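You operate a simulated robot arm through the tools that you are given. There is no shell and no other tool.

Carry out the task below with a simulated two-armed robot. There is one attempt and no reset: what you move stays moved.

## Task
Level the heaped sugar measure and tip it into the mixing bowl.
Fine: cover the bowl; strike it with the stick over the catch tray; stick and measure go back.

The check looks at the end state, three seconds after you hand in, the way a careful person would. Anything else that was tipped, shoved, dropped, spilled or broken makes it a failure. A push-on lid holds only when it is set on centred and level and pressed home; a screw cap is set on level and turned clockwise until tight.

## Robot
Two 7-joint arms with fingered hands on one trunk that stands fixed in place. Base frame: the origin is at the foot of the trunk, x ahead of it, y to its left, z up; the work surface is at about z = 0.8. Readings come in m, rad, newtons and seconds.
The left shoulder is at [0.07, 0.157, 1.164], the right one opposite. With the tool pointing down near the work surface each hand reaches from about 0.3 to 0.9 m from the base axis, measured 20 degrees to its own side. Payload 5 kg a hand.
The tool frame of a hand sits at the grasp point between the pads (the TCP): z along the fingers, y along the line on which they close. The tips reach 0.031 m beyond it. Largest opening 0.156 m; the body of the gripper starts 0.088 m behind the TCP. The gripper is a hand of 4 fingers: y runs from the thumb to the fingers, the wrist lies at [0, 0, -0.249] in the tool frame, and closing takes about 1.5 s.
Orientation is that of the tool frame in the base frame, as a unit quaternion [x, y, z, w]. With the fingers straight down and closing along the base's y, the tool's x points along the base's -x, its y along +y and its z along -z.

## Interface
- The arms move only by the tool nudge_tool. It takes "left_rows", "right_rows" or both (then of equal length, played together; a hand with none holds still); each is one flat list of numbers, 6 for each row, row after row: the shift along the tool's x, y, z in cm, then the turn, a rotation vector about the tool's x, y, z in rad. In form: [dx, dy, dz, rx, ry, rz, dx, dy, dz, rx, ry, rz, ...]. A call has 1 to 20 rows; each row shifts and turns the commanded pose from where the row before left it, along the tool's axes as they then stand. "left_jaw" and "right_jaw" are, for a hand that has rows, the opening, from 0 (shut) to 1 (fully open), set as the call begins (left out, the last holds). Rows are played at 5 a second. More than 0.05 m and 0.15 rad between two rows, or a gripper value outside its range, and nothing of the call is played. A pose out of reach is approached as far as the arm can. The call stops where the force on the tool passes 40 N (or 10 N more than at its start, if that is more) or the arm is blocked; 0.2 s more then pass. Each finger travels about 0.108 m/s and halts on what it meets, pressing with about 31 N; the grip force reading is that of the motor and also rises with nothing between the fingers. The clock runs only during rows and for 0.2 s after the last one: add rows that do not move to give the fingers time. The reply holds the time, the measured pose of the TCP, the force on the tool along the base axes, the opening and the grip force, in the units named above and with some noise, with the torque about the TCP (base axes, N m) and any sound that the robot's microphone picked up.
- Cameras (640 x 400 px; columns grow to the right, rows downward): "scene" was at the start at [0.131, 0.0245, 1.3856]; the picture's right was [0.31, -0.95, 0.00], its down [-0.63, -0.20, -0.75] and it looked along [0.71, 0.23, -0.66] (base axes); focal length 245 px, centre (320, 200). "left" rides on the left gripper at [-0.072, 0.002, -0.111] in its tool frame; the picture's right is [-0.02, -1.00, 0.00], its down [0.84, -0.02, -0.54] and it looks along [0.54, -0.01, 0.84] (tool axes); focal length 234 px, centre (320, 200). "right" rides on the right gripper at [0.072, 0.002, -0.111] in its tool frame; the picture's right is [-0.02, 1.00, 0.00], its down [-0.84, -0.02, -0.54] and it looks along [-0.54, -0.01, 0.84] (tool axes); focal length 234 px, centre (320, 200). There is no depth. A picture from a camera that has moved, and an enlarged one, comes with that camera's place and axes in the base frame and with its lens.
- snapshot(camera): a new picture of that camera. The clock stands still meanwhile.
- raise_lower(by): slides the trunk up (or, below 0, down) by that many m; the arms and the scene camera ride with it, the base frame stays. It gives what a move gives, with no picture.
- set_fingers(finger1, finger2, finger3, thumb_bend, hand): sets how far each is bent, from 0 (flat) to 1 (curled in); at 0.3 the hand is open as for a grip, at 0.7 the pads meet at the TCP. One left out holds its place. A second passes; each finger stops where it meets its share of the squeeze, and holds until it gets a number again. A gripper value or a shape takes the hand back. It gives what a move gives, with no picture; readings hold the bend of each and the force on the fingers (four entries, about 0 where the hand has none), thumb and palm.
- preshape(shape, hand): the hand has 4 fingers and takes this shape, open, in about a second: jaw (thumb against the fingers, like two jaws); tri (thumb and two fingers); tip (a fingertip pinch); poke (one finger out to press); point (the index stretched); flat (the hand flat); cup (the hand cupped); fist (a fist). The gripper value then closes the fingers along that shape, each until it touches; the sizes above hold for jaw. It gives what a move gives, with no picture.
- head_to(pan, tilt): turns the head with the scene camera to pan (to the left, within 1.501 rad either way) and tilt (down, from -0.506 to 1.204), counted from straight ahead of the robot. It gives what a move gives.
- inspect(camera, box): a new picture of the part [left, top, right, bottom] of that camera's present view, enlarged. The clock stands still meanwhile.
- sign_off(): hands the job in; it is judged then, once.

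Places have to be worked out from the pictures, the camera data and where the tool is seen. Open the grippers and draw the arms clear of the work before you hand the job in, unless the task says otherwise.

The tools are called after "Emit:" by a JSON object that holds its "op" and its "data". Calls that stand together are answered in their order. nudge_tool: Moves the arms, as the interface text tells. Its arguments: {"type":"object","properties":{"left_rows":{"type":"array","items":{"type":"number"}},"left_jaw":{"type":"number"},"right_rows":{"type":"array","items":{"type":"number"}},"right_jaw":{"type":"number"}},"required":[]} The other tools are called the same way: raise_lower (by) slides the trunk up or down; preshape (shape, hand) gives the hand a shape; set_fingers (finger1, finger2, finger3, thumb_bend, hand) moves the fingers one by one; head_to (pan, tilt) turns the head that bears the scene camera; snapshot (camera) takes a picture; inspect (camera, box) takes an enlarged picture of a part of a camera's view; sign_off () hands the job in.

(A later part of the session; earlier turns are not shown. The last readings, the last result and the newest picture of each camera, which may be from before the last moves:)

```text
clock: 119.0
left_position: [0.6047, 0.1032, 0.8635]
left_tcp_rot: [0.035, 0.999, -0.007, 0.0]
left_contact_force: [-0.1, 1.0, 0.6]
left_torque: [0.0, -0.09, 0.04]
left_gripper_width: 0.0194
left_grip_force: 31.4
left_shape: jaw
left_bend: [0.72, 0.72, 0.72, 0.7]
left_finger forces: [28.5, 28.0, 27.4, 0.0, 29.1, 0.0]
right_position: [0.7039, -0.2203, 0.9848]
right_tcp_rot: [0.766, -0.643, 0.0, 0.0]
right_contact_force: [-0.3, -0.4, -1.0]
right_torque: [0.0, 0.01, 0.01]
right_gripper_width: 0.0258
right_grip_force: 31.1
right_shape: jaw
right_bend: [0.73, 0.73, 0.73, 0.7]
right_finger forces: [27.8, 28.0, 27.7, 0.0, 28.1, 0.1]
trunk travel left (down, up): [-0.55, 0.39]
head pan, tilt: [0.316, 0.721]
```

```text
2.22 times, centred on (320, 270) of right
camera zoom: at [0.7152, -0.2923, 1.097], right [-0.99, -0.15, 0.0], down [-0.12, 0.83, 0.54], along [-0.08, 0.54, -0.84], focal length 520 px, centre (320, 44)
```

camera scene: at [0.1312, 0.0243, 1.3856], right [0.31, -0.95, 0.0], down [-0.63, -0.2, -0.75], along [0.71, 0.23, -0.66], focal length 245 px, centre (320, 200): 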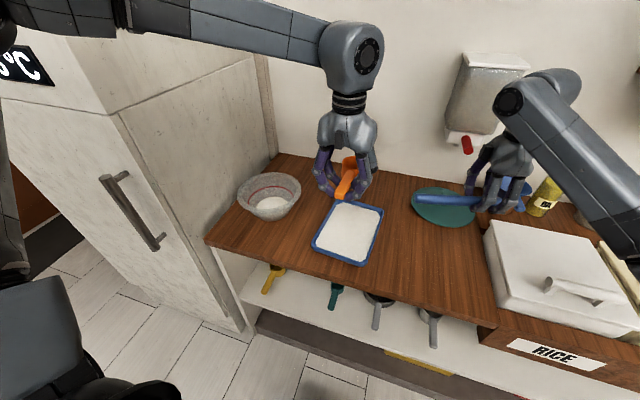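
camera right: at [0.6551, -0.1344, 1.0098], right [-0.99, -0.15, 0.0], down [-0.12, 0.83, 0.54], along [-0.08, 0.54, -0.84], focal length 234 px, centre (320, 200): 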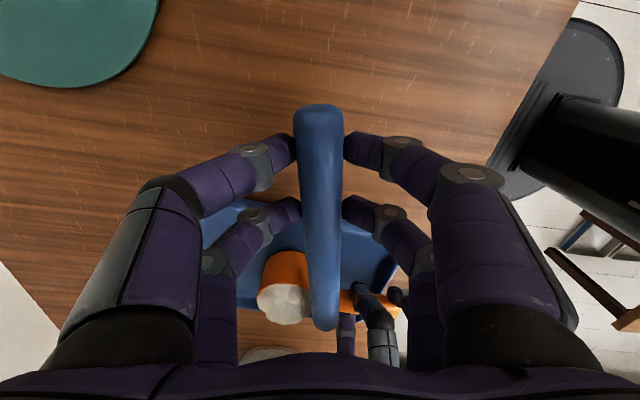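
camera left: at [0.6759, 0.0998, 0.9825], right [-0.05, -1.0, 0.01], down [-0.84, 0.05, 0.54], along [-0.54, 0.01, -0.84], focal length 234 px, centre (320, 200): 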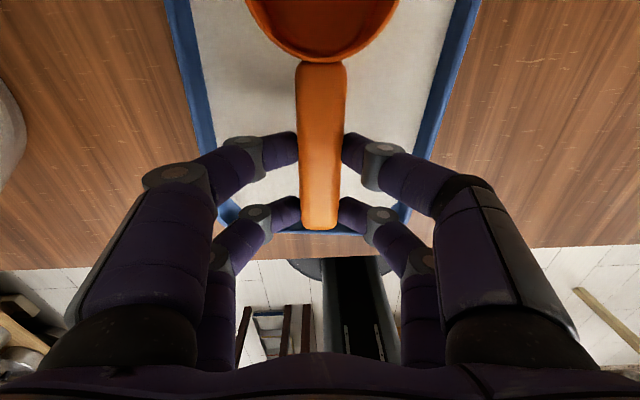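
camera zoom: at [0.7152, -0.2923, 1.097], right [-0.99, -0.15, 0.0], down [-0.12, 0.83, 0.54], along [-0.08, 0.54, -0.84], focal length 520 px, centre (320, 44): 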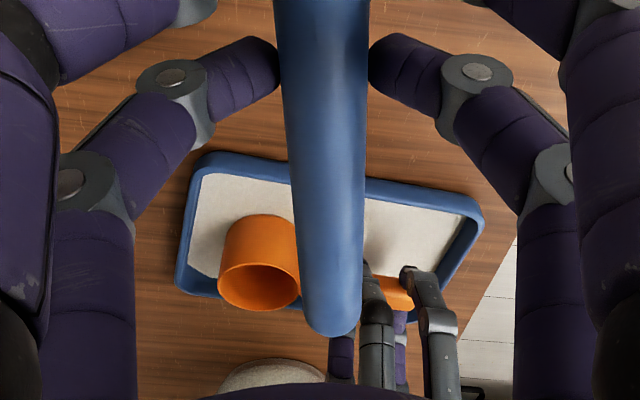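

The measure rests on the tray (torque reversed). I open the left hand a little at a time to release the handle.

Emit:
{"op": "nudge_tool", "data": {"left_rows": [0, 0, 0, 0, 0, 0, 0, 0, 0, 0, 0, 0], "left_jaw": 0.18}}

Emit:
{"op": "nudge_tool", "data": {"left_rows": [0, 0, 0, 0, 0, 0, 0, 0, 0, 0, 0, 0], "left_jaw": 0.4}}

Emit:
{"op": "nudge_tool", "data": {"left_rows": [0, 0, -2, 0, 0, 0, 0, 0, -3, 0, 0, 0, 0, 0, -4, 0, 0, 0, 0, 0, -4, 0, 0, 0, 0, 0, 0, 0, 0, 0]}}

Emit:
{"op": "snapshot", "data": {"camera": "scene"}}

Emit:
{"op": "snapshot", "data": {"camera": "left"}}

```text
clock: 119.6
left_position: [0.6044, 0.1041, 0.8644]
left_tcp_rot: [0.034, 0.999, -0.007, 0.0]
left_contact_force: [0.3, -0.2, -0.2]
left_torque: [0.0, 0.03, 0.01]
left_gripper_width: 0.0282
left_grip_force: 0.0
left_shape: jaw
left_bend: [0.73, 0.73, 0.73, 0.7]
left_finger forces: [0.1, 0.1, 0.0, 0.0, 0.0, 0.0]
right_position: [0.7032, -0.22, 0.9838]
right_tcp_rot: [0.765, -0.644, 0.0, 0.0]
right_contact_force: [-0.2, 0.0, -0.5]
right_torque: [0.01, 0.02, 0.02]
right_gripper_width: 0.0261
right_grip_force: 31.3
right_shape: jaw
right_bend: [0.73, 0.73, 0.73, 0.7]
right_finger forces: [28.0, 27.9, 27.6, 0.0, 28.1, 0.0]
trunk travel left (down, up): [-0.55, 0.39]
head pan, tilt: [0.316, 0.721]
```

```text
clock: 120.2
left_position: [0.6049, 0.1026, 0.8635]
left_tcp_rot: [0.034, 0.999, -0.007, 0.0]
left_contact_force: [1.1, -0.2, -0.2]
left_torque: [0.01, -0.02, 0.01]
left_gripper_width: 0.0622
left_grip_force: 0.0
left_shape: jaw
left_bend: [0.73, 0.73, 0.73, 0.7]
left_finger forces: [0.0, 0.1, 0.0, 0.0, 0.1, 0.1]
right_position: [0.7029, -0.2203, 0.9853]
right_tcp_rot: [0.765, -0.644, 0.0, 0.001]
right_contact_force: [-0.6, 0.9, -1.3]
right_torque: [-0.01, 0.04, 0.0]
right_gripper_width: 0.0259
right_grip_force: 30.9
right_shape: jaw
right_bend: [0.73, 0.73, 0.73, 0.7]
right_finger forces: [28.0, 28.0, 27.8, 0.1, 28.1, 0.1]
trunk travel left (down, up): [-0.55, 0.39]
head pan, tilt: [0.316, 0.721]
```

```text
clock: 121.4
left_position: [0.6053, 0.1043, 0.9947]
left_tcp_rot: [0.035, 0.999, -0.007, 0.0]
left_contact_force: [-0.7, 0.2, -0.4]
left_torque: [-0.02, 0.02, -0.03]
left_gripper_width: 0.0621
left_grip_force: 0.1
left_shape: jaw
left_bend: [0.73, 0.73, 0.73, 0.7]
left_finger forces: [0.0, 0.0, 0.1, 0.0, 0.0, 0.0]
right_position: [0.7033, -0.2191, 0.9847]
right_tcp_rot: [0.765, -0.644, 0.0, 0.001]
right_contact_force: [-0.1, 0.6, -1.3]
right_torque: [-0.02, 0.01, -0.01]
right_gripper_width: 0.0259
right_grip_force: 31.7
right_shape: jaw
right_bend: [0.73, 0.73, 0.73, 0.7]
right_finger forces: [27.9, 27.9, 27.7, 0.0, 28.2, 0.0]
trunk travel left (down, up): [-0.55, 0.39]
head pan, tilt: [0.316, 0.721]
```

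```text
taken
camera scene: at [0.1319, 0.0245, 1.3855], right [0.31, -0.95, 0.0], down [-0.63, -0.2, -0.75], along [0.71, 0.23, -0.66], focal length 245 px, centre (320, 200)
```

scene: 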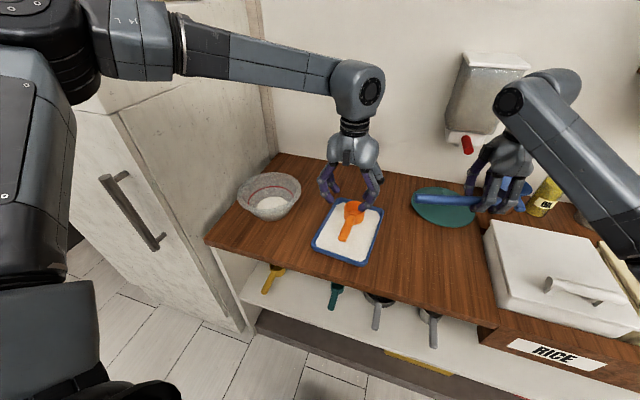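

```text
taken
camera left: at [0.6771, 0.1028, 1.1044], right [-0.05, -1.0, 0.01], down [-0.84, 0.05, 0.55], along [-0.55, 0.01, -0.84], focal length 234 px, centre (320, 200)
```

left: 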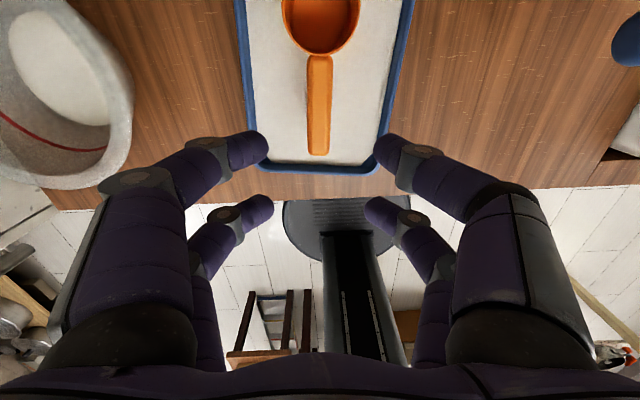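

The measure is back in its place on the tray. I move the left hand up and well out of the way, in front and to the left.

Emit:
{"op": "nudge_tool", "data": {"left_rows": [0, 0, -3, 0, 0, 0, 0, 0, -3, 0, 0, 0, 2.26, 3.01, -1.0, 0, 0, 0, 2.26, 3.01, -1.0, 0, 0, 0, 2.26, 3.01, -1.0, 0, 0, 0, 2.26, 3.01, -1.0, 0, 0, 0, 2.26, 3.01, -1.0, 0, 0, 0, 2.26, 3.01, -1.0, 0, 0, 0, 2.26, 3.01, -1.0, 0, 0, 0, 2.26, 3.01, -1.0, 0, 0, 0, 0, 0, 0, 0, 0, 0]}}

Emit:
{"op": "snapshot", "data": {"camera": "scene"}}

Emit:
{"op": "inspect", "data": {"camera": "scene", "box": [200, 140, 500, 328]}}

```text
clock: 123.8
left_position: [0.4413, 0.3615, 1.1305]
left_tcp_rot: [0.036, 0.999, -0.005, 0.0]
left_contact_force: [0.8, 1.8, -0.2]
left_torque: [0.0, 0.0, -0.02]
left_gripper_width: 0.0622
left_grip_force: 0.1
left_shape: jaw
left_bend: [0.73, 0.73, 0.73, 0.7]
left_finger forces: [0.0, 0.1, 0.0, 0.0, 0.0, 0.0]
right_position: [0.7031, -0.2222, 0.9848]
right_tcp_rot: [0.765, -0.644, 0.0, 0.0]
right_contact_force: [1.1, 0.0, -1.3]
right_torque: [0.01, 0.05, -0.01]
right_gripper_width: 0.0261
right_grip_force: 31.3
right_shape: jaw
right_bend: [0.73, 0.73, 0.73, 0.7]
right_finger forces: [27.9, 27.8, 27.7, 0.1, 28.1, 0.0]
trunk travel left (down, up): [-0.55, 0.39]
head pan, tilt: [0.316, 0.721]
```

```text
taken
camera scene: at [0.132, 0.0231, 1.3855], right [0.31, -0.95, 0.0], down [-0.63, -0.2, -0.75], along [0.71, 0.23, -0.66], focal length 245 px, centre (320, 200)
```

scene: 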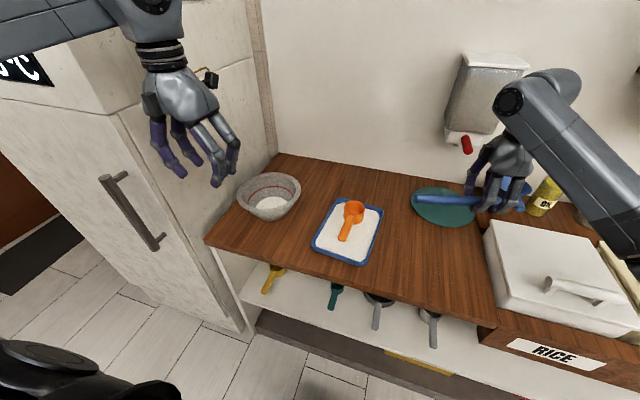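

```text
2.13 times, centred on (350, 234) of scene
camera zoom: at [0.132, 0.0231, 1.3855], right [0.31, -0.95, 0.0], down [-0.63, -0.2, -0.75], along [0.71, 0.23, -0.66], focal length 521 px, centre (256, 128)
```

zoom: 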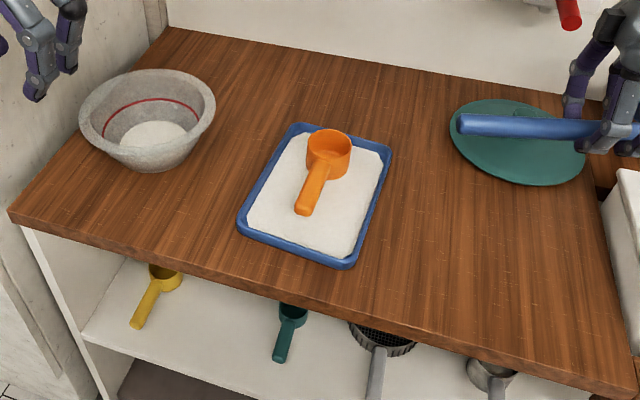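

Everything is in order and the bowl holds the sugar. Now I bring the stick back: the right hand moves over its old place and turns back to the original direction.

Emit:
{"op": "nudge_tool", "data": {"right_rows": [-3.31, 1.49, 0, 0, 0, 0, -3.31, 1.49, 0, 0, 0, 0, -3.31, 1.49, 0, 0, 0, 0, -3.31, 1.49, 0, 0, 0, 0, -3.31, 1.49, 0, 0, 0, 0, 0, 0, 0, 0, 0, 0.1408, 0, 0, 0, 0, 0, 0.1408, 0, 0, 0, 0, 0, 0.1408, 0, 0, 0, 0, 0, 0.1408, 0, 0, 0, 0, 0, 0.1408, 0, 0, 0, 0, 0, 0.1408, 0, 0, 0, 0, 0, 0.1408, 0, 0, 0, 0, 0, 0.1408, 0, 0, 0, 0, 0, 0.1408, 0, 0, 0, 0, 0, 0.1408, 0, 0, 0, 0, 0, 0.1408, 0, 0, 0, 0, 0, 0.1408, 0, 0, 0, 0, 0, 0]}}

Emit:
{"op": "snapshot", "data": {"camera": "scene"}}

```text
clock: 127.6
left_position: [0.4404, 0.3604, 1.1298]
left_tcp_rot: [0.035, 0.999, -0.007, 0.001]
left_contact_force: [0.5, -0.1, 0.5]
left_torque: [0.01, 0.01, 0.01]
left_gripper_width: 0.0621
left_grip_force: 0.0
left_shape: jaw
left_bend: [0.73, 0.73, 0.73, 0.7]
left_finger forces: [0.0, 0.0, 0.0, 0.1, 0.0, 0.1]
right_position: [0.6018, -0.0693, 0.9828]
right_tcp_rot: [-0.026, 1.0, 0.001, 0.0]
right_contact_force: [-0.3, 0.5, -0.3]
right_torque: [-0.01, 0.02, -0.01]
right_gripper_width: 0.0257
right_grip_force: 31.3
right_shape: jaw
right_bend: [0.73, 0.73, 0.73, 0.7]
right_finger forces: [27.9, 27.9, 27.7, 0.1, 28.2, 0.1]
trunk travel left (down, up): [-0.55, 0.39]
head pan, tilt: [0.316, 0.721]
```

```text
taken
camera scene: at [0.131, 0.0246, 1.3856], right [0.31, -0.95, 0.0], down [-0.63, -0.2, -0.75], along [0.71, 0.23, -0.66], focal length 245 px, centre (320, 200)
```

scene: 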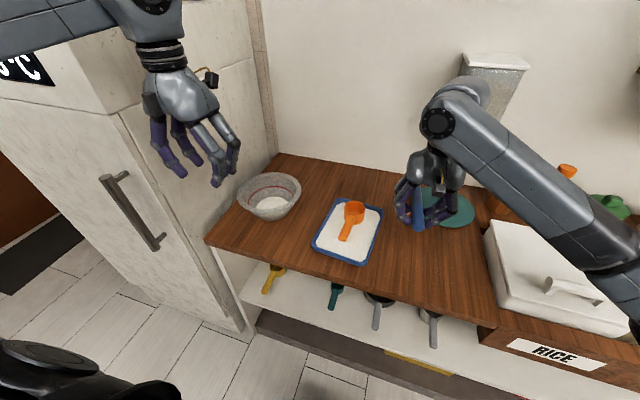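

Exactly above the original spot. I lower the stick to the table.

Emit:
{"op": "nudge_tool", "data": {"right_rows": [0, 0, 3.5, 0, 0, 0, 0, 0, 3.5, 0, 0, 0, 0, 0, 3.5, 0, 0, 0, 0, 0, 2.5, 0, 0, 0, 0, 0, 1.2, 0, 0, 0, 0, 0, 0.3, 0, 0, 0, 0, 0, 0.15, 0, 0, 0, 0, 0, 0, 0, 0, 0]}}

Emit:
{"op": "inspect", "data": {"camera": "scene", "box": [340, 140, 500, 290]}}

```text
clock: 129.4
left_position: [0.4404, 0.3626, 1.1301]
left_tcp_rot: [0.035, 0.999, -0.007, 0.001]
left_contact_force: [0.3, -0.1, -0.1]
left_torque: [-0.02, 0.0, -0.05]
left_gripper_width: 0.0625
left_grip_force: 0.0
left_shape: jaw
left_bend: [0.73, 0.73, 0.73, 0.7]
left_finger forces: [0.1, 0.1, 0.0, 0.0, 0.0, 0.1]
right_position: [0.6013, -0.069, 0.8375]
right_tcp_rot: [-0.027, 1.0, 0.0, 0.0]
right_contact_force: [0.7, 0.2, -0.7]
right_torque: [0.0, 0.02, 0.03]
right_gripper_width: 0.0261
right_grip_force: 31.3
right_shape: jaw
right_bend: [0.73, 0.73, 0.73, 0.7]
right_finger forces: [27.9, 27.9, 27.6, 0.0, 28.2, 0.1]
trunk travel left (down, up): [-0.55, 0.39]
head pan, tilt: [0.316, 0.721]
```

```text
2.67 times, centred on (420, 215) of scene
camera zoom: at [0.131, 0.0245, 1.3856], right [0.31, -0.95, 0.0], down [-0.63, -0.2, -0.75], along [0.71, 0.23, -0.66], focal length 653 px, centre (53, 160)
```

zoom: 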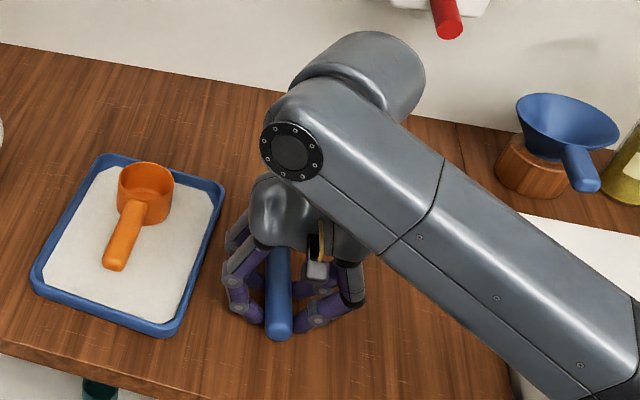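

1–2 mm above; I lower that and open the right hand in small steps so the stick doesn't roll.

Emit:
{"op": "nudge_tool", "data": {"right_rows": [0, 0, 0.15, 0, 0, 0, 0, 0, 0, 0, 0, 0]}}

Emit:
{"op": "nudge_tool", "data": {"right_rows": [0, 0, 0, 0, 0, 0, 0, 0, 0, 0, 0, 0], "right_jaw": 0.2}}

Emit:
{"op": "nudge_tool", "data": {"right_rows": [0, 0, 0, 0, 0, 0, 0, 0, 0, 0, 0, 0], "right_jaw": 0.45}}

Emit:
{"op": "snapshot", "data": {"camera": "right"}}

```text
clock: 130.0
left_position: [0.4399, 0.3608, 1.1311]
left_tcp_rot: [0.035, 0.999, -0.007, 0.001]
left_contact_force: [0.3, 0.2, -1.0]
left_torque: [-0.02, 0.03, -0.01]
left_gripper_width: 0.0621
left_grip_force: 0.1
left_shape: jaw
left_bend: [0.73, 0.73, 0.73, 0.7]
left_finger forces: [0.1, 0.0, 0.0, 0.1, 0.1, 0.0]
right_position: [0.6017, -0.0697, 0.8357]
right_tcp_rot: [-0.028, 1.0, 0.0, 0.0]
right_contact_force: [-0.2, 0.0, 0.3]
right_torque: [-0.01, 0.04, -0.03]
right_gripper_width: 0.0258
right_grip_force: 31.5
right_shape: jaw
right_bend: [0.73, 0.73, 0.73, 0.7]
right_finger forces: [27.8, 27.9, 27.7, 0.1, 28.0, 0.0]
trunk travel left (down, up): [-0.55, 0.39]
head pan, tilt: [0.316, 0.721]
```

```text
clock: 130.6
left_position: [0.4405, 0.3617, 1.1309]
left_tcp_rot: [0.035, 0.999, -0.006, 0.001]
left_contact_force: [-0.2, 0.0, -0.7]
left_torque: [0.01, -0.02, -0.03]
left_gripper_width: 0.0622
left_grip_force: 0.1
left_shape: jaw
left_bend: [0.73, 0.73, 0.73, 0.7]
left_finger forces: [0.1, 0.1, 0.0, 0.0, 0.0, 0.0]
right_position: [0.6013, -0.0687, 0.8354]
right_tcp_rot: [-0.027, 1.0, 0.001, 0.0]
right_contact_force: [0.5, -0.2, -0.4]
right_torque: [0.0, 0.01, 0.02]
right_gripper_width: 0.0309
right_grip_force: 0.0
right_shape: jaw
right_bend: [0.73, 0.73, 0.73, 0.7]
right_finger forces: [0.1, 0.2, 0.2, 0.1, 0.2, 0.1]
trunk travel left (down, up): [-0.55, 0.39]
head pan, tilt: [0.316, 0.721]
```

```text
clock: 131.2
left_position: [0.4399, 0.3621, 1.1306]
left_tcp_rot: [0.035, 0.999, -0.008, 0.0]
left_contact_force: [0.4, 0.1, 0.0]
left_torque: [0.01, 0.0, -0.01]
left_gripper_width: 0.0621
left_grip_force: 0.1
left_shape: jaw
left_bend: [0.73, 0.73, 0.73, 0.7]
left_finger forces: [0.1, 0.0, 0.1, 0.0, 0.0, 0.0]
right_position: [0.6025, -0.0697, 0.8361]
right_tcp_rot: [-0.027, 1.0, 0.0, 0.0]
right_contact_force: [0.6, 0.8, -0.3]
right_torque: [-0.02, -0.01, 0.01]
right_gripper_width: 0.0697
right_grip_force: 0.1
right_shape: jaw
right_bend: [0.73, 0.73, 0.73, 0.7]
right_finger forces: [0.0, 0.0, 0.0, 0.0, 0.0, 0.0]
trunk travel left (down, up): [-0.55, 0.39]
head pan, tilt: [0.316, 0.721]
```

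```text
taken
camera right: at [0.5319, -0.072, 0.9482], right [-0.03, 1.0, 0.0], down [0.84, 0.02, 0.54], along [0.54, 0.02, -0.84], focal length 234 px, centre (320, 200)
```

right: 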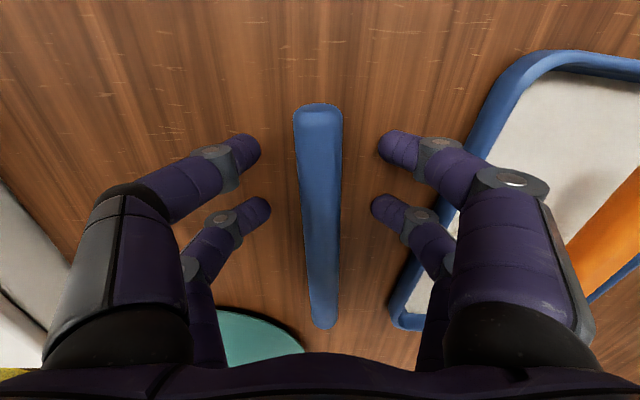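

The stick lies exactly as before. I lift the right hand straight up and move it toward the lid to look at its knob closely.

Emit:
{"op": "nudge_tool", "data": {"right_rows": [0, 0, -3, 0, 0, 0, 0, 0, -4, 0, 0, 0, 0, 0, -4, 0, 0, 0, 0, 0, -4, 0, 0, 0, -3.5, -3, 0, 0, 0, 0.0, -3.5, -3, 0, 0, 0, 0.02, -3.5, -3, 0, 0, 0, 0.03, -3.5, -3, 0, 0, 0, 0, 0, 0, 0, 0, 0, 0]}}

Emit:
{"op": "snapshot", "data": {"camera": "right"}}

Emit:
{"op": "inspect", "data": {"camera": "scene", "box": [340, 140, 560, 290]}}

```text
clock: 133.2
left_position: [0.4402, 0.3623, 1.1315]
left_tcp_rot: [0.035, 0.999, -0.007, 0.0]
left_contact_force: [0.7, 0.0, -0.6]
left_torque: [0.0, -0.01, -0.05]
left_gripper_width: 0.0623
left_grip_force: 0.0
left_shape: jaw
left_bend: [0.73, 0.73, 0.73, 0.7]
left_finger forces: [0.1, 0.0, 0.0, 0.0, 0.1, 0.0]
right_position: [0.7491, -0.1852, 0.9859]
right_tcp_rot: [-0.003, 1.0, 0.0, 0.0]
right_contact_force: [0.4, -0.6, 0.5]
right_torque: [0.02, -0.01, -0.05]
right_gripper_width: 0.07
right_grip_force: 0.0
right_shape: jaw
right_bend: [0.73, 0.73, 0.73, 0.7]
right_finger forces: [0.1, 0.1, 0.0, 0.0, 0.0, 0.1]
trunk travel left (down, up): [-0.55, 0.39]
head pan, tilt: [0.316, 0.721]
```

```text
taken
camera right: at [0.6788, -0.1845, 1.0989], right [0.02, 1.0, 0.0], down [0.84, -0.02, 0.55], along [0.55, -0.01, -0.84], focal length 234 px, centre (320, 200)
```

right: 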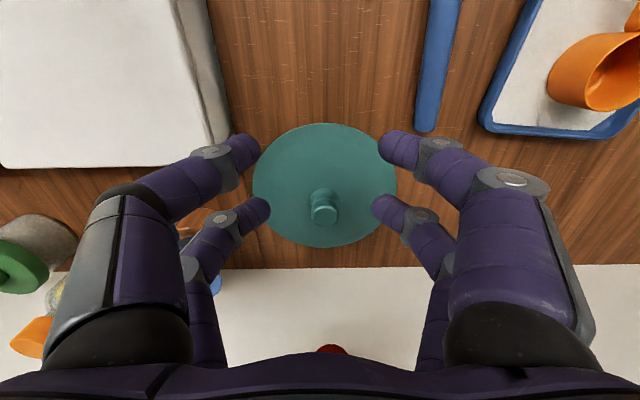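

```text
2.67 times, centred on (450, 215) of scene
camera zoom: at [0.13, 0.025, 1.3857], right [0.31, -0.95, 0.0], down [-0.63, -0.21, -0.75], along [0.71, 0.23, -0.66], focal length 653 px, centre (-27, 160)
```

zoom: 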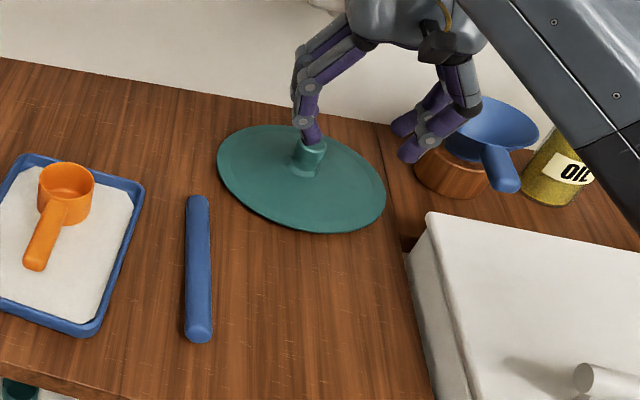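

I zoom on the lid and knob from the right camera.

Emit:
{"op": "inspect", "data": {"camera": "right", "box": [240, 110, 410, 260]}}

Emit:
{"op": "inspect", "data": {"camera": "scene", "box": [415, 180, 495, 235]}}

```text
2.67 times, centred on (325, 185) of right
camera zoom: at [0.6788, -0.1845, 1.0989], right [0.02, 1.0, 0.0], down [0.84, -0.02, 0.55], along [0.55, -0.01, -0.84], focal length 624 px, centre (307, 240)
```

zoom: 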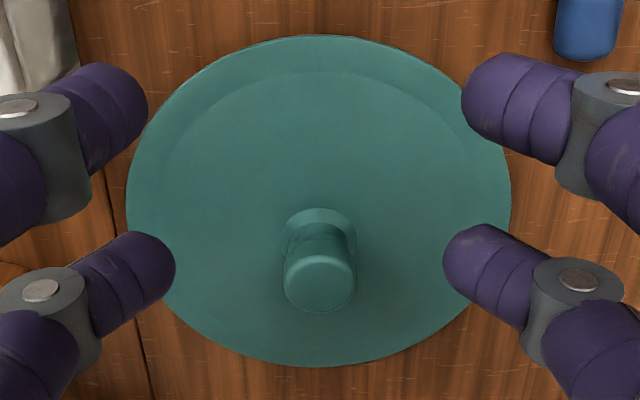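

```text
7.27 times, centred on (455, 208) of scene
camera zoom: at [0.13, 0.025, 1.3857], right [0.31, -0.95, 0.0], down [-0.63, -0.21, -0.75], along [0.71, 0.23, -0.66], focal length 1781 px, centre (-662, 146)
```

zoom: 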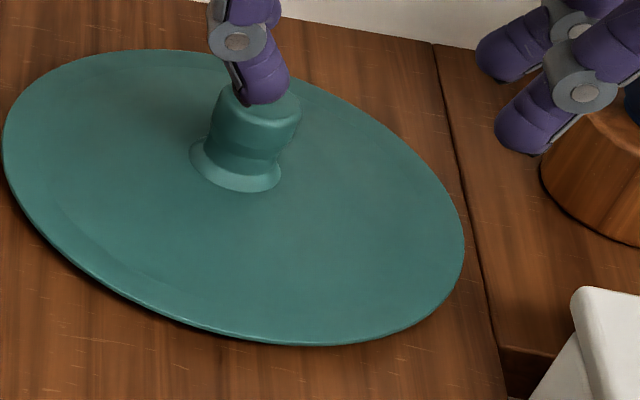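

The knob is 0.035 wide, its top at z≈0.856, lid centre about [0.858, -0.182]. Before lifting the lid I rehearse the right arm's reach to the bowl high above the table with a 15° forward lean; first I move the left arm further away.

Emit:
{"op": "nudge_tool", "data": {"left_rows": [2.96, 2.2, 0.6, 0, 0, 0, 2.96, 2.2, 0.6, 0, 0, 0, 2.96, 2.2, 0.6, 0, 0, 0, 2.96, 2.2, 0.6, 0, 0, 0, 2.96, 2.2, 0.6, 0, 0, 0], "right_rows": [0, 0, -3, 0, 0, 0, 0, 0, -3, 0, 0, 0, 0, 0, -3, 0, 0, 0, 0, 0, 0, 0, -0.13, 0, 0, 0, 0, 0, -0.13, 0]}}

Emit:
{"op": "snapshot", "data": {"camera": "scene"}}

```text
clock: 134.4
left_position: [0.2985, 0.4758, 1.0997]
left_tcp_rot: [0.035, 0.999, -0.006, 0.002]
left_contact_force: [-0.8, 0.3, 0.7]
left_torque: [0.06, -0.03, -0.03]
left_gripper_width: 0.0623
left_grip_force: 0.0
left_shape: jaw
left_bend: [0.73, 0.73, 0.73, 0.7]
left_finger forces: [0.0, 0.0, 0.0, 0.1, 0.1, 0.1]
right_position: [0.745, -0.185, 1.0782]
right_tcp_rot: [-0.002, 0.991, 0.0, 0.132]
right_contact_force: [0.1, -0.8, 0.8]
right_torque: [0.01, -0.04, 0.05]
right_gripper_width: 0.0697
right_grip_force: 0.0
right_shape: jaw
right_bend: [0.73, 0.73, 0.73, 0.7]
right_finger forces: [0.0, 0.0, 0.1, 0.0, 0.1, 0.0]
trunk travel left (down, up): [-0.55, 0.39]
head pan, tilt: [0.316, 0.721]
```

```text
taken
camera scene: at [0.1283, 0.0232, 1.386], right [0.31, -0.95, 0.0], down [-0.63, -0.2, -0.75], along [0.72, 0.23, -0.66], focal length 245 px, centre (320, 200)
```

scene: 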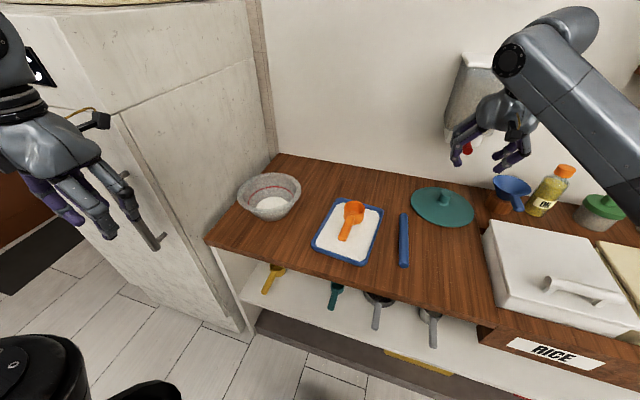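

A clear view: all items are in place. Now the rehearsal – the empty, leaned right hand travels to above the bowl at z≈1.08.

Emit:
{"op": "nudge_tool", "data": {"right_rows": [0.542, 4.315, -0.147, 0, 0, 0, 0.542, 4.315, -0.147, 0, 0, 0, 0.542, 4.315, -0.147, 0, 0, 0, 0.542, 4.315, -0.147, 0, 0, 0, 0.542, 4.315, -0.147, 0, 0, 0, 0.542, 4.315, -0.147, 0, 0, 0, 0.542, 4.315, -0.147, 0, 0, 0, 0.542, 4.315, -0.147, 0, 0, 0, 0.542, 4.315, -0.147, 0, 0, 0, 0.542, 4.315, -0.147, 0, 0, 0, 0.542, 4.315, -0.147, 0, 0, 0, 0.542, 4.315, -0.147, 0, 0, 0, 0.542, 4.315, -0.147, 0, 0, 0, 0, 0, 0, 0, 0, 0]}}

Emit:
{"op": "snapshot", "data": {"camera": "scene"}}

Emit:
{"op": "snapshot", "data": {"camera": "right"}}

```text
clock: 137.4
left_position: [0.3013, 0.478, 1.0981]
left_tcp_rot: [0.035, 0.999, -0.007, 0.001]
left_contact_force: [-0.3, 0.5, 0.0]
left_torque: [-0.01, 0.01, -0.01]
left_gripper_width: 0.0623
left_grip_force: 0.1
left_shape: jaw
left_bend: [0.73, 0.73, 0.73, 0.7]
left_finger forces: [0.0, 0.0, 0.0, 0.0, 0.0, 0.0]
right_position: [0.6847, 0.2821, 1.0779]
right_tcp_rot: [0.0, 0.992, 0.0, 0.13]
right_contact_force: [-0.1, 0.8, 1.2]
right_torque: [0.0, 0.0, -0.01]
right_gripper_width: 0.0701
right_grip_force: 0.0
right_shape: jaw
right_bend: [0.73, 0.73, 0.73, 0.7]
right_finger forces: [0.1, 0.0, 0.0, 0.0, 0.0, 0.1]
right hand out of reach, approached as far as the arm can: row 11, 12, 13
trunk travel left (down, up): [-0.55, 0.39]
head pan, tilt: [0.316, 0.721]
```

```text
taken
camera scene: at [0.1304, 0.0246, 1.3857], right [0.31, -0.95, 0.0], down [-0.63, -0.2, -0.75], along [0.71, 0.23, -0.66], focal length 245 px, centre (320, 200)
```

scene: 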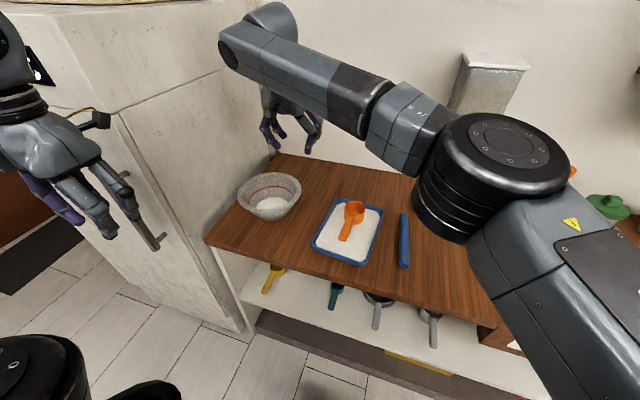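

```text
taken
camera right: at [0.5893, 0.2822, 1.1672], right [0.02, 1.0, 0.01], down [0.67, -0.02, 0.74], along [0.74, -0.01, -0.67], focal length 234 px, centre (320, 200)
```

right: 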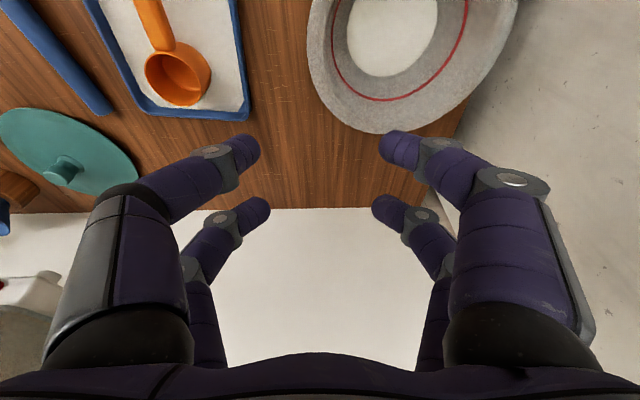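

Straight reach falls short by some cm; with more lean and a 40° yaw the wrist comes closer to the shoulder. I try that orientation here in free air.

Emit:
{"op": "nudge_tool", "data": {"right_rows": [0, 0, 0, 0, -0.13, 0, 0, 0, 0, 0, -0.13, 0, 0, 0, 0, -0.07, 0, -0.1212, 0, 0, 0, -0.07, 0, -0.1212, 0, 0, 0, -0.07, 0, -0.1212, 0, 0, 0, -0.07, 0, -0.1212, 0, 0, 0, -0.07, 0, -0.1212, 0, 0, 0, 0, 0, 0]}}

Emit:
{"op": "snapshot", "data": {"camera": "scene"}}

```text
clock: 139.2
left_position: [0.301, 0.4783, 1.0962]
left_tcp_rot: [0.035, 0.999, -0.007, 0.001]
left_contact_force: [-0.4, 0.4, -0.7]
left_torque: [0.02, 0.01, 0.01]
left_gripper_width: 0.0622
left_grip_force: 0.1
left_shape: jaw
left_bend: [0.73, 0.73, 0.73, 0.7]
left_finger forces: [0.0, 0.0, 0.0, 0.1, 0.0, 0.1]
right_position: [0.6862, 0.2806, 1.0756]
right_tcp_rot: [-0.333, 0.907, 0.09, 0.242]
right_contact_force: [-0.3, -0.6, -0.2]
right_torque: [0.01, 0.02, -0.02]
right_gripper_width: 0.07
right_grip_force: 0.0
right_shape: jaw
right_bend: [0.73, 0.73, 0.73, 0.7]
right_finger forces: [0.0, 0.0, 0.0, 0.0, 0.0, 0.0]
trunk travel left (down, up): [-0.55, 0.39]
head pan, tilt: [0.316, 0.721]
```

```text
taken
camera scene: at [0.1307, 0.0251, 1.3856], right [0.31, -0.95, 0.0], down [-0.63, -0.21, -0.75], along [0.71, 0.23, -0.66], focal length 245 px, centre (320, 200)
```

scene: 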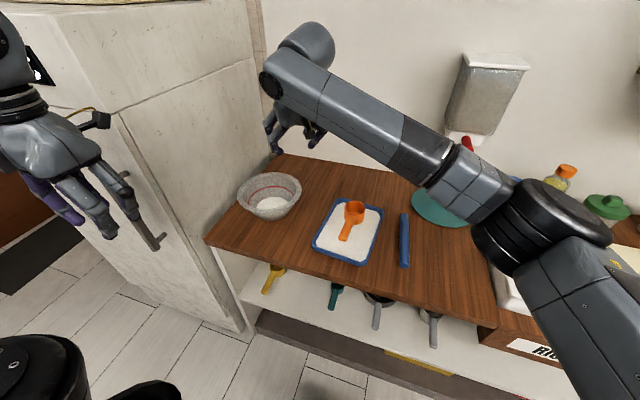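

That orientation is reachable. I test moving to right above the bowl centre at z≈0.98.

Emit:
{"op": "nudge_tool", "data": {"right_rows": [0.15, 2.03, 2.8, 0, 0, 0, 0.15, 2.03, 2.8, 0, 0, 0, 0.15, 2.03, 2.8, 0, 0, 0, 0.15, 2.03, 2.8, 0, 0, 0, 0, 0, 0, 0, 0, 0]}}

Emit:
{"op": "snapshot", "data": {"camera": "right"}}

Emit:
{"op": "snapshot", "data": {"camera": "scene"}}

```text
clock: 140.4
left_position: [0.3001, 0.4767, 1.0982]
left_tcp_rot: [0.035, 0.999, -0.006, 0.0]
left_contact_force: [0.3, 0.5, -0.2]
left_torque: [0.02, -0.01, -0.01]
left_gripper_width: 0.062
left_grip_force: 0.1
left_shape: jaw
left_bend: [0.73, 0.73, 0.73, 0.7]
left_finger forces: [0.0, 0.0, 0.0, 0.0, 0.0, 0.0]
right_position: [0.6727, 0.3732, 0.9757]
right_tcp_rot: [-0.332, 0.907, 0.09, 0.241]
right_contact_force: [0.3, 0.6, 0.5]
right_torque: [0.04, 0.01, 0.01]
right_gripper_width: 0.0699
right_grip_force: 0.0
right_shape: jaw
right_bend: [0.73, 0.73, 0.73, 0.7]
right_finger forces: [0.0, 0.0, 0.1, 0.0, 0.0, 0.1]
trunk travel left (down, up): [-0.55, 0.39]
head pan, tilt: [0.316, 0.721]
```

```text
taken
camera right: at [0.5835, 0.2982, 1.0369], right [-0.63, 0.78, 0.01], down [0.36, 0.28, 0.89], along [0.69, 0.57, -0.46], focal length 234 px, centre (320, 200)
```

right: 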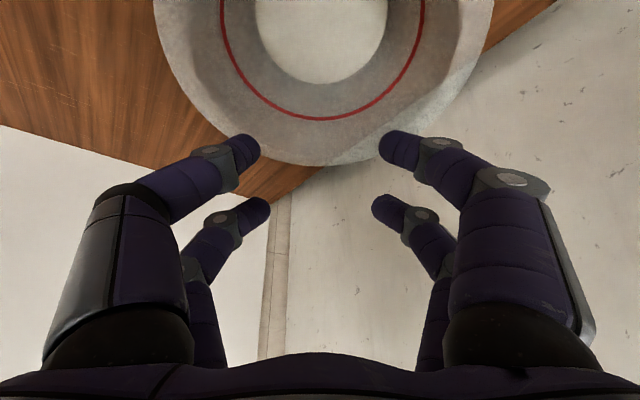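

```text
taken
camera scene: at [0.1309, 0.0235, 1.3857], right [0.31, -0.95, 0.0], down [-0.63, -0.2, -0.75], along [0.71, 0.23, -0.66], focal length 245 px, centre (320, 200)
```

scene: 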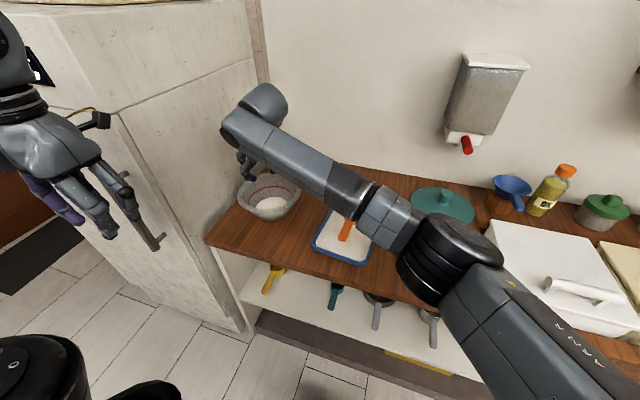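

Reach confirmed, and from here the bowl centre checks out at about [0.673, 0.378]. I return the right hand toward the lid, keeping the lean and undoing the yaw on the way.

Emit:
{"op": "nudge_tool", "data": {"right_rows": [-1.66, 0, -2.89, 0, 0, 0, -1.66, 0, -2.89, 0, 0, 0, -1.66, 0, -2.89, 0, 0, 0, 1.67, -3.6, -0.97, 0, 0, 0, 1.67, -3.6, -0.97, 0, 0, 0, 1.67, -3.6, -0.97, 0, 0, 0, 1.67, -3.6, -0.97, 0, 0, 0, 1.67, -3.6, -0.97, 0, 0, 0, 1.67, -3.6, -0.97, 0, 0, 0, 1.67, -3.6, -0.97, 0, 0, 0, 0, 0, 0, 0.07, 0, 0.1212, 0, 0, 0, 0.07, 0, 0.1212, 0, 0, 0, 0.07, 0, 0.1212, 0, 0, 0, 0.07, 0, 0.1212, 0, 0, 0, 0.07, 0, 0.1212, 0, 0, 0, 0, 0, 0]}}

Emit:
{"op": "inspect", "data": {"camera": "scene", "box": [220, 150, 320, 240]}}

Emit:
{"op": "snapshot", "data": {"camera": "right"}}

```text
clock: 143.8
left_position: [0.3009, 0.4753, 1.0993]
left_tcp_rot: [0.035, 0.999, -0.007, 0.0]
left_contact_force: [0.4, 0.7, 0.6]
left_torque: [0.02, 0.0, -0.01]
left_gripper_width: 0.0619
left_grip_force: 0.1
left_shape: jaw
left_bend: [0.73, 0.73, 0.73, 0.7]
left_finger forces: [0.1, 0.0, 0.1, 0.0, 0.0, 0.0]
right_position: [0.7321, 0.0953, 1.0759]
right_tcp_rot: [-0.001, 0.966, 0.0, 0.257]
right_contact_force: [0.1, -0.3, 0.9]
right_torque: [-0.03, -0.02, 0.0]
right_gripper_width: 0.0703
right_grip_force: 0.1
right_shape: jaw
right_bend: [0.73, 0.73, 0.73, 0.7]
right_finger forces: [0.0, 0.0, 0.0, 0.0, 0.0, 0.1]
trunk travel left (down, up): [-0.55, 0.39]
head pan, tilt: [0.316, 0.721]
```

```text
4.44 times, centred on (270, 195) of scene
camera zoom: at [0.1309, 0.0244, 1.3856], right [0.31, -0.95, 0.0], down [-0.63, -0.2, -0.75], along [0.71, 0.23, -0.66], focal length 1089 px, centre (542, 222)
```

zoom: 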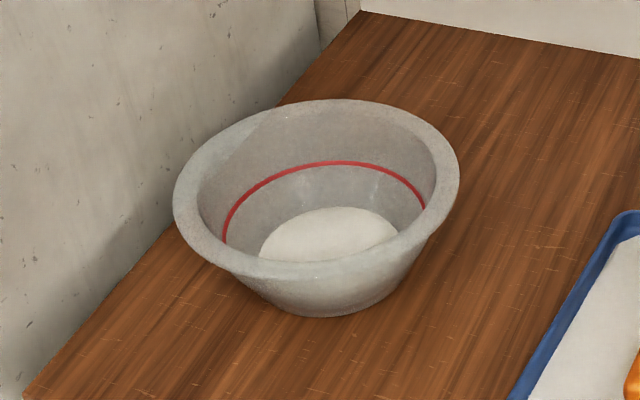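

```text
taken
camera right: at [0.6156, 0.0958, 1.1376], right [0.02, 1.0, 0.01], down [0.46, -0.02, 0.89], along [0.89, -0.01, -0.46], focal length 234 px, centre (320, 200)
```

right: 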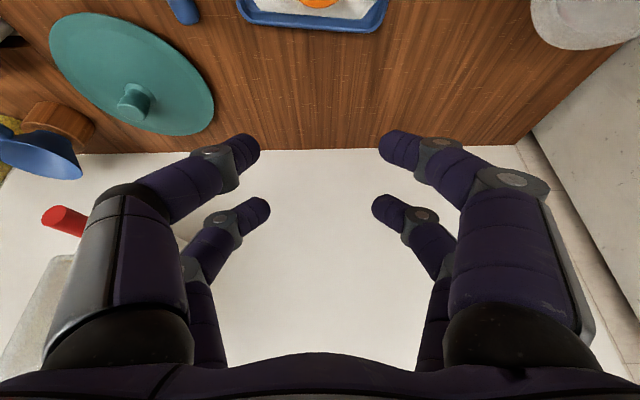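

The bowl centre measures [0.674, 0.378]. I move the right hand to a stand-off in front of and above the knob.

Emit:
{"op": "nudge_tool", "data": {"right_rows": [0.07, -3.96, 1.21, 0, 0, 0, 0.07, -3.96, 1.21, 0, 0, 0, 0.07, -3.96, 1.21, 0, 0, 0, 0.07, -3.96, 1.21, 0, 0, 0, 0.07, -3.96, 1.21, 0, 0, 0, 0.07, -3.96, 1.21, 0, 0, 0, 0.07, -3.96, 1.21, 0, 0, 0, 0.1, 0, 2.7, 0, 0, 0, 0.1, 0, 2.7, 0, 0, 0, 0.1, 0, 2.7, 0, 0, 0, 0, 0, 0, 0, 0, 0]}}

Emit:
{"op": "snapshot", "data": {"camera": "right"}}

Emit:
{"op": "inspect", "data": {"camera": "scene", "box": [380, 130, 540, 250]}}

```text
clock: 146.2
left_position: [0.3006, 0.4771, 1.0979]
left_tcp_rot: [0.035, 0.999, -0.006, 0.0]
left_contact_force: [-0.5, 0.6, -0.2]
left_torque: [-0.01, 0.0, 0.0]
left_gripper_width: 0.0623
left_grip_force: 0.0
left_shape: jaw
left_bend: [0.73, 0.73, 0.73, 0.7]
left_finger forces: [0.1, 0.0, 0.0, 0.0, 0.1, 0.0]
right_position: [0.8104, -0.1813, 0.9282]
right_tcp_rot: [-0.002, 0.966, 0.0, 0.257]
right_contact_force: [0.6, 0.1, 0.4]
right_torque: [-0.01, 0.02, 0.01]
right_gripper_width: 0.07
right_grip_force: 0.0
right_shape: jaw
right_bend: [0.73, 0.73, 0.73, 0.7]
right_finger forces: [0.0, 0.0, 0.0, 0.1, 0.0, 0.0]
trunk travel left (down, up): [-0.55, 0.39]
head pan, tilt: [0.316, 0.721]
```

```text
taken
camera right: at [0.6931, -0.1812, 0.9895], right [0.02, 1.0, 0.01], down [0.46, -0.02, 0.89], along [0.89, -0.01, -0.46], focal length 234 px, centre (320, 200)
```

right: 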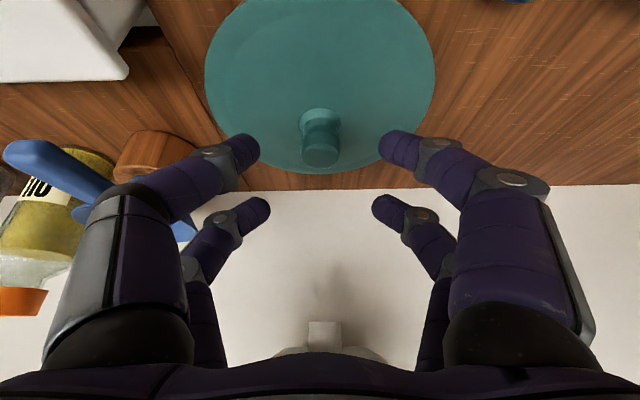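

```text
3.33 times, centred on (460, 190) of scene
camera zoom: at [0.1304, 0.0248, 1.3857], right [0.31, -0.95, 0.0], down [-0.63, -0.2, -0.75], along [0.71, 0.23, -0.66], focal length 816 px, centre (-147, 233)
```

zoom: 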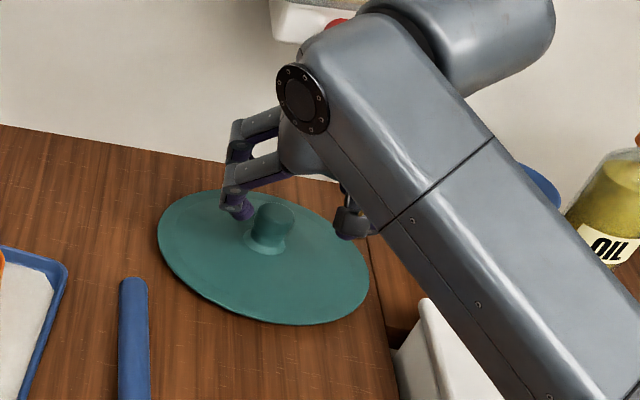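

The knob is exactly on the approach line. I advance 8 cm onto it in steps and check before closing.

Emit:
{"op": "nudge_tool", "data": {"right_rows": [0.1, 0, 2.5, 0, 0, 0, 0.1, 0, 2.5, 0, 0, 0, 0, 0, 1.8, 0, 0, 0, 0, 0, 0.9, 0, 0, 0, 0, 0, 0, 0, 0, 0]}}

Emit:
{"op": "snapshot", "data": {"camera": "right"}}

Emit:
{"op": "inspect", "data": {"camera": "scene", "box": [400, 150, 520, 240]}}

```text
clock: 147.4
left_position: [0.2993, 0.4774, 1.0983]
left_tcp_rot: [0.034, 0.999, -0.007, 0.0]
left_contact_force: [-1.3, -0.1, 0.8]
left_torque: [0.02, 0.0, 0.04]
left_gripper_width: 0.0622
left_grip_force: 0.0
left_shape: jaw
left_bend: [0.73, 0.73, 0.73, 0.7]
left_finger forces: [0.0, 0.0, 0.0, 0.1, 0.1, 0.1]
right_position: [0.8441, -0.1815, 0.8618]
right_tcp_rot: [-0.002, 0.966, 0.0, 0.26]
right_contact_force: [0.5, 1.2, 7.8]
right_torque: [0.32, 0.05, 0.02]
right_gripper_width: 0.0701
right_grip_force: 0.0
right_shape: jaw
right_bend: [0.74, 0.73, 0.73, 0.7]
right_finger forces: [7.0, 0.0, 0.0, 0.0, 0.0, 0.1]
trunk travel left (down, up): [-0.55, 0.39]
head pan, tilt: [0.316, 0.721]
```

```text
taken
camera right: at [0.7292, -0.1806, 0.9237], right [0.02, 1.0, 0.01], down [0.45, -0.02, 0.89], along [0.89, -0.01, -0.45], focal length 234 px, centre (320, 200)
```

right: 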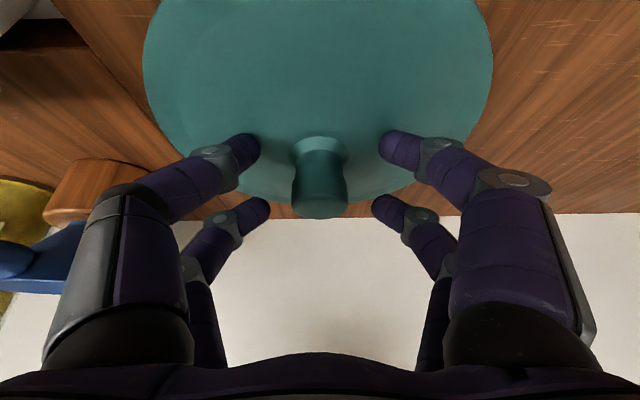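

```text
4.44 times, centred on (460, 195) of scene
camera zoom: at [0.13, 0.0247, 1.3858], right [0.31, -0.95, 0.0], down [-0.63, -0.2, -0.75], along [0.71, 0.23, -0.66], focal length 1089 px, centre (-302, 222)
```

zoom: 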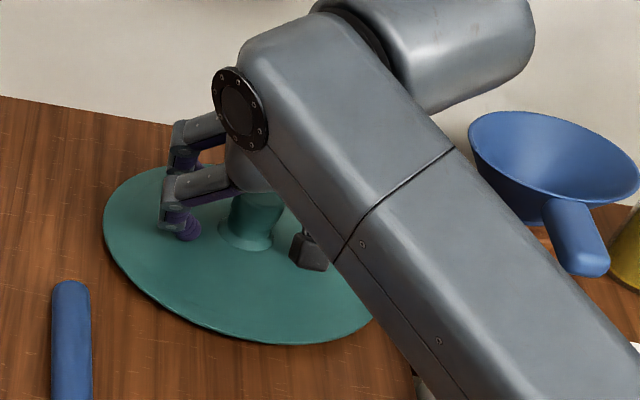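

One fingertip touched the lid's surface (7 N). I back off 1 cm, reduce the lean to 25° for a better grip height, and re-approach a few mm further forward.

Emit:
{"op": "nudge_tool", "data": {"right_rows": [0, 0, -1.0, 0, 0, 0, 0, 0, 0, 0, 0.087, 0, -0.56, 0, 0.5, 0, 0, 0, 0, 0, 0.6, 0, 0, 0, 0, 0, 0, 0, 0, 0]}}

Emit:
{"op": "snapshot", "data": {"camera": "right"}}

Emit:
{"op": "inspect", "data": {"camera": "scene", "box": [400, 150, 520, 240]}}

```text
clock: 148.6
left_position: [0.2997, 0.4769, 1.0988]
left_tcp_rot: [0.035, 0.999, -0.007, 0.001]
left_contact_force: [0.8, 0.7, -0.1]
left_torque: [0.01, 0.01, 0.0]
left_gripper_width: 0.0623
left_grip_force: 0.0
left_shape: jaw
left_bend: [0.73, 0.73, 0.73, 0.7]
left_finger forces: [0.0, 0.1, 0.0, 0.0, 0.0, 0.0]
right_position: [0.8512, -0.1814, 0.8622]
right_tcp_rot: [-0.002, 0.977, 0.0, 0.215]
right_contact_force: [-0.8, -0.1, 1.3]
right_torque: [0.05, -0.01, 0.01]
right_gripper_width: 0.0701
right_grip_force: 0.1
right_shape: jaw
right_bend: [0.73, 0.73, 0.73, 0.7]
right_finger forces: [1.0, 0.1, 0.1, 0.0, 0.0, 0.0]
trunk travel left (down, up): [-0.55, 0.39]
head pan, tilt: [0.316, 0.721]
```

```text
taken
camera right: at [0.7403, -0.1806, 0.9338], right [0.02, 1.0, 0.01], down [0.53, -0.02, 0.85], along [0.85, -0.01, -0.53], focal length 234 px, centre (320, 200)
```

right: 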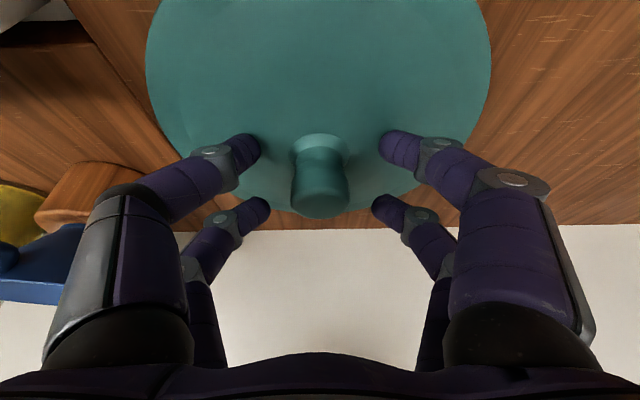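

```text
4.44 times, centred on (460, 195) of scene
camera zoom: at [0.1308, 0.0247, 1.3856], right [0.31, -0.95, 0.0], down [-0.63, -0.2, -0.75], along [0.71, 0.23, -0.66], focal length 1089 px, centre (-302, 222)
```

zoom: 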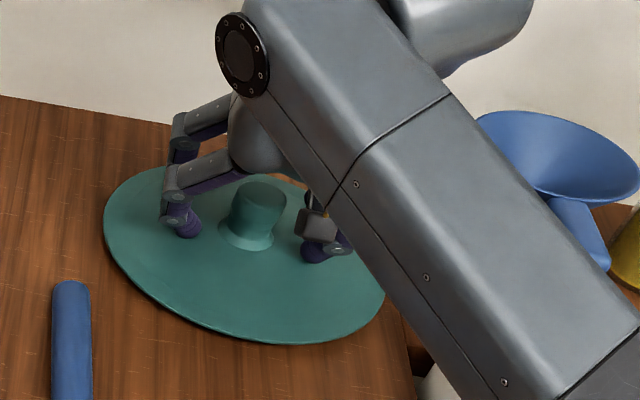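

Both finger pairs now straddle the knob symmetrically. I rise 2 mm and close on it.

Emit:
{"op": "nudge_tool", "data": {"right_rows": [-0.085, 0, -0.18, 0, 0, 0, 0, 0, 0, 0, 0, 0]}}

Emit:
{"op": "nudge_tool", "data": {"right_rows": [0, 0, 0, 0, 0, 0, 0, 0, 0, 0, 0, 0, 0, 0, 0, 0, 0, 0, 0, 0, 0, 0, 0, 0, 0, 0, 0, 0, 0, 0], "right_jaw": 0.0}}

Emit:
{"op": "snapshot", "data": {"camera": "right"}}

Emit:
{"op": "inspect", "data": {"camera": "scene", "box": [400, 150, 520, 240]}}

```text
clock: 149.2
left_position: [0.2996, 0.4778, 1.0985]
left_tcp_rot: [0.035, 0.999, -0.007, 0.001]
left_contact_force: [0.3, 0.4, 0.4]
left_torque: [0.03, 0.03, 0.01]
left_gripper_width: 0.0621
left_grip_force: 0.0
left_shape: jaw
left_bend: [0.73, 0.73, 0.73, 0.7]
left_finger forces: [0.1, 0.0, 0.0, 0.0, 0.0, 0.0]
right_position: [0.8503, -0.18, 0.8636]
right_tcp_rot: [-0.002, 0.977, 0.001, 0.215]
right_contact_force: [-0.4, -0.3, 0.3]
right_torque: [-0.02, 0.01, 0.02]
right_gripper_width: 0.0702
right_grip_force: 0.0
right_shape: jaw
right_bend: [0.73, 0.73, 0.73, 0.7]
right_finger forces: [0.1, 0.0, 0.0, 0.0, 0.1, 0.0]
trunk travel left (down, up): [-0.55, 0.39]
head pan, tilt: [0.316, 0.721]
```

```text
clock: 150.4
left_position: [0.3006, 0.478, 1.0969]
left_tcp_rot: [0.034, 0.999, -0.007, 0.001]
left_contact_force: [0.8, 0.0, -0.6]
left_torque: [-0.02, -0.02, -0.06]
left_gripper_width: 0.0619
left_grip_force: 0.0
left_shape: jaw
left_bend: [0.73, 0.73, 0.73, 0.7]
left_finger forces: [0.0, 0.1, 0.1, 0.0, 0.0, 0.0]
right_position: [0.8494, -0.182, 0.8643]
right_tcp_rot: [-0.001, 0.977, 0.0, 0.215]
right_contact_force: [-0.5, 0.5, 1.9]
right_torque: [0.19, 0.05, 0.03]
right_gripper_width: 0.0112
right_grip_force: 30.9
right_shape: jaw
right_bend: [0.75, 0.7, 0.7, 0.72]
right_finger forces: [20.4, 0.0, 0.1, 0.0, 18.7, 0.0]
trunk travel left (down, up): [-0.55, 0.39]
head pan, tilt: [0.316, 0.721]
```

```text
taken
camera right: at [0.7401, -0.1805, 0.9358], right [0.02, 1.0, 0.01], down [0.53, -0.02, 0.85], along [0.85, -0.01, -0.53], focal length 234 px, centre (320, 200)
```

right: 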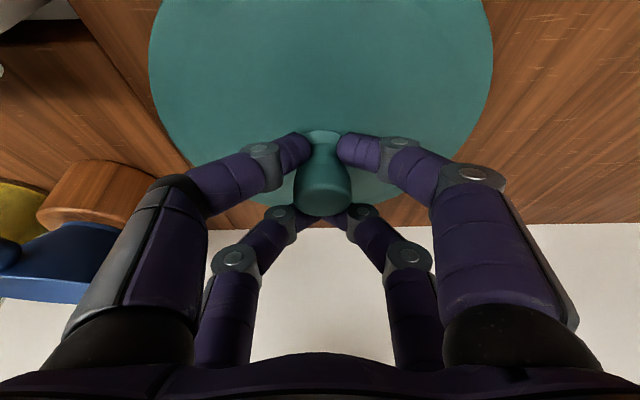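

```text
4.44 times, centred on (460, 195) of scene
camera zoom: at [0.1307, 0.0246, 1.3856], right [0.31, -0.95, 0.0], down [-0.63, -0.2, -0.75], along [0.71, 0.23, -0.66], focal length 1089 px, centre (-302, 222)
```

zoom: 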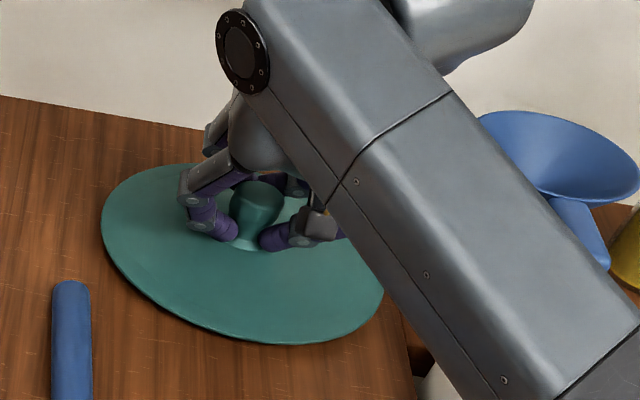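

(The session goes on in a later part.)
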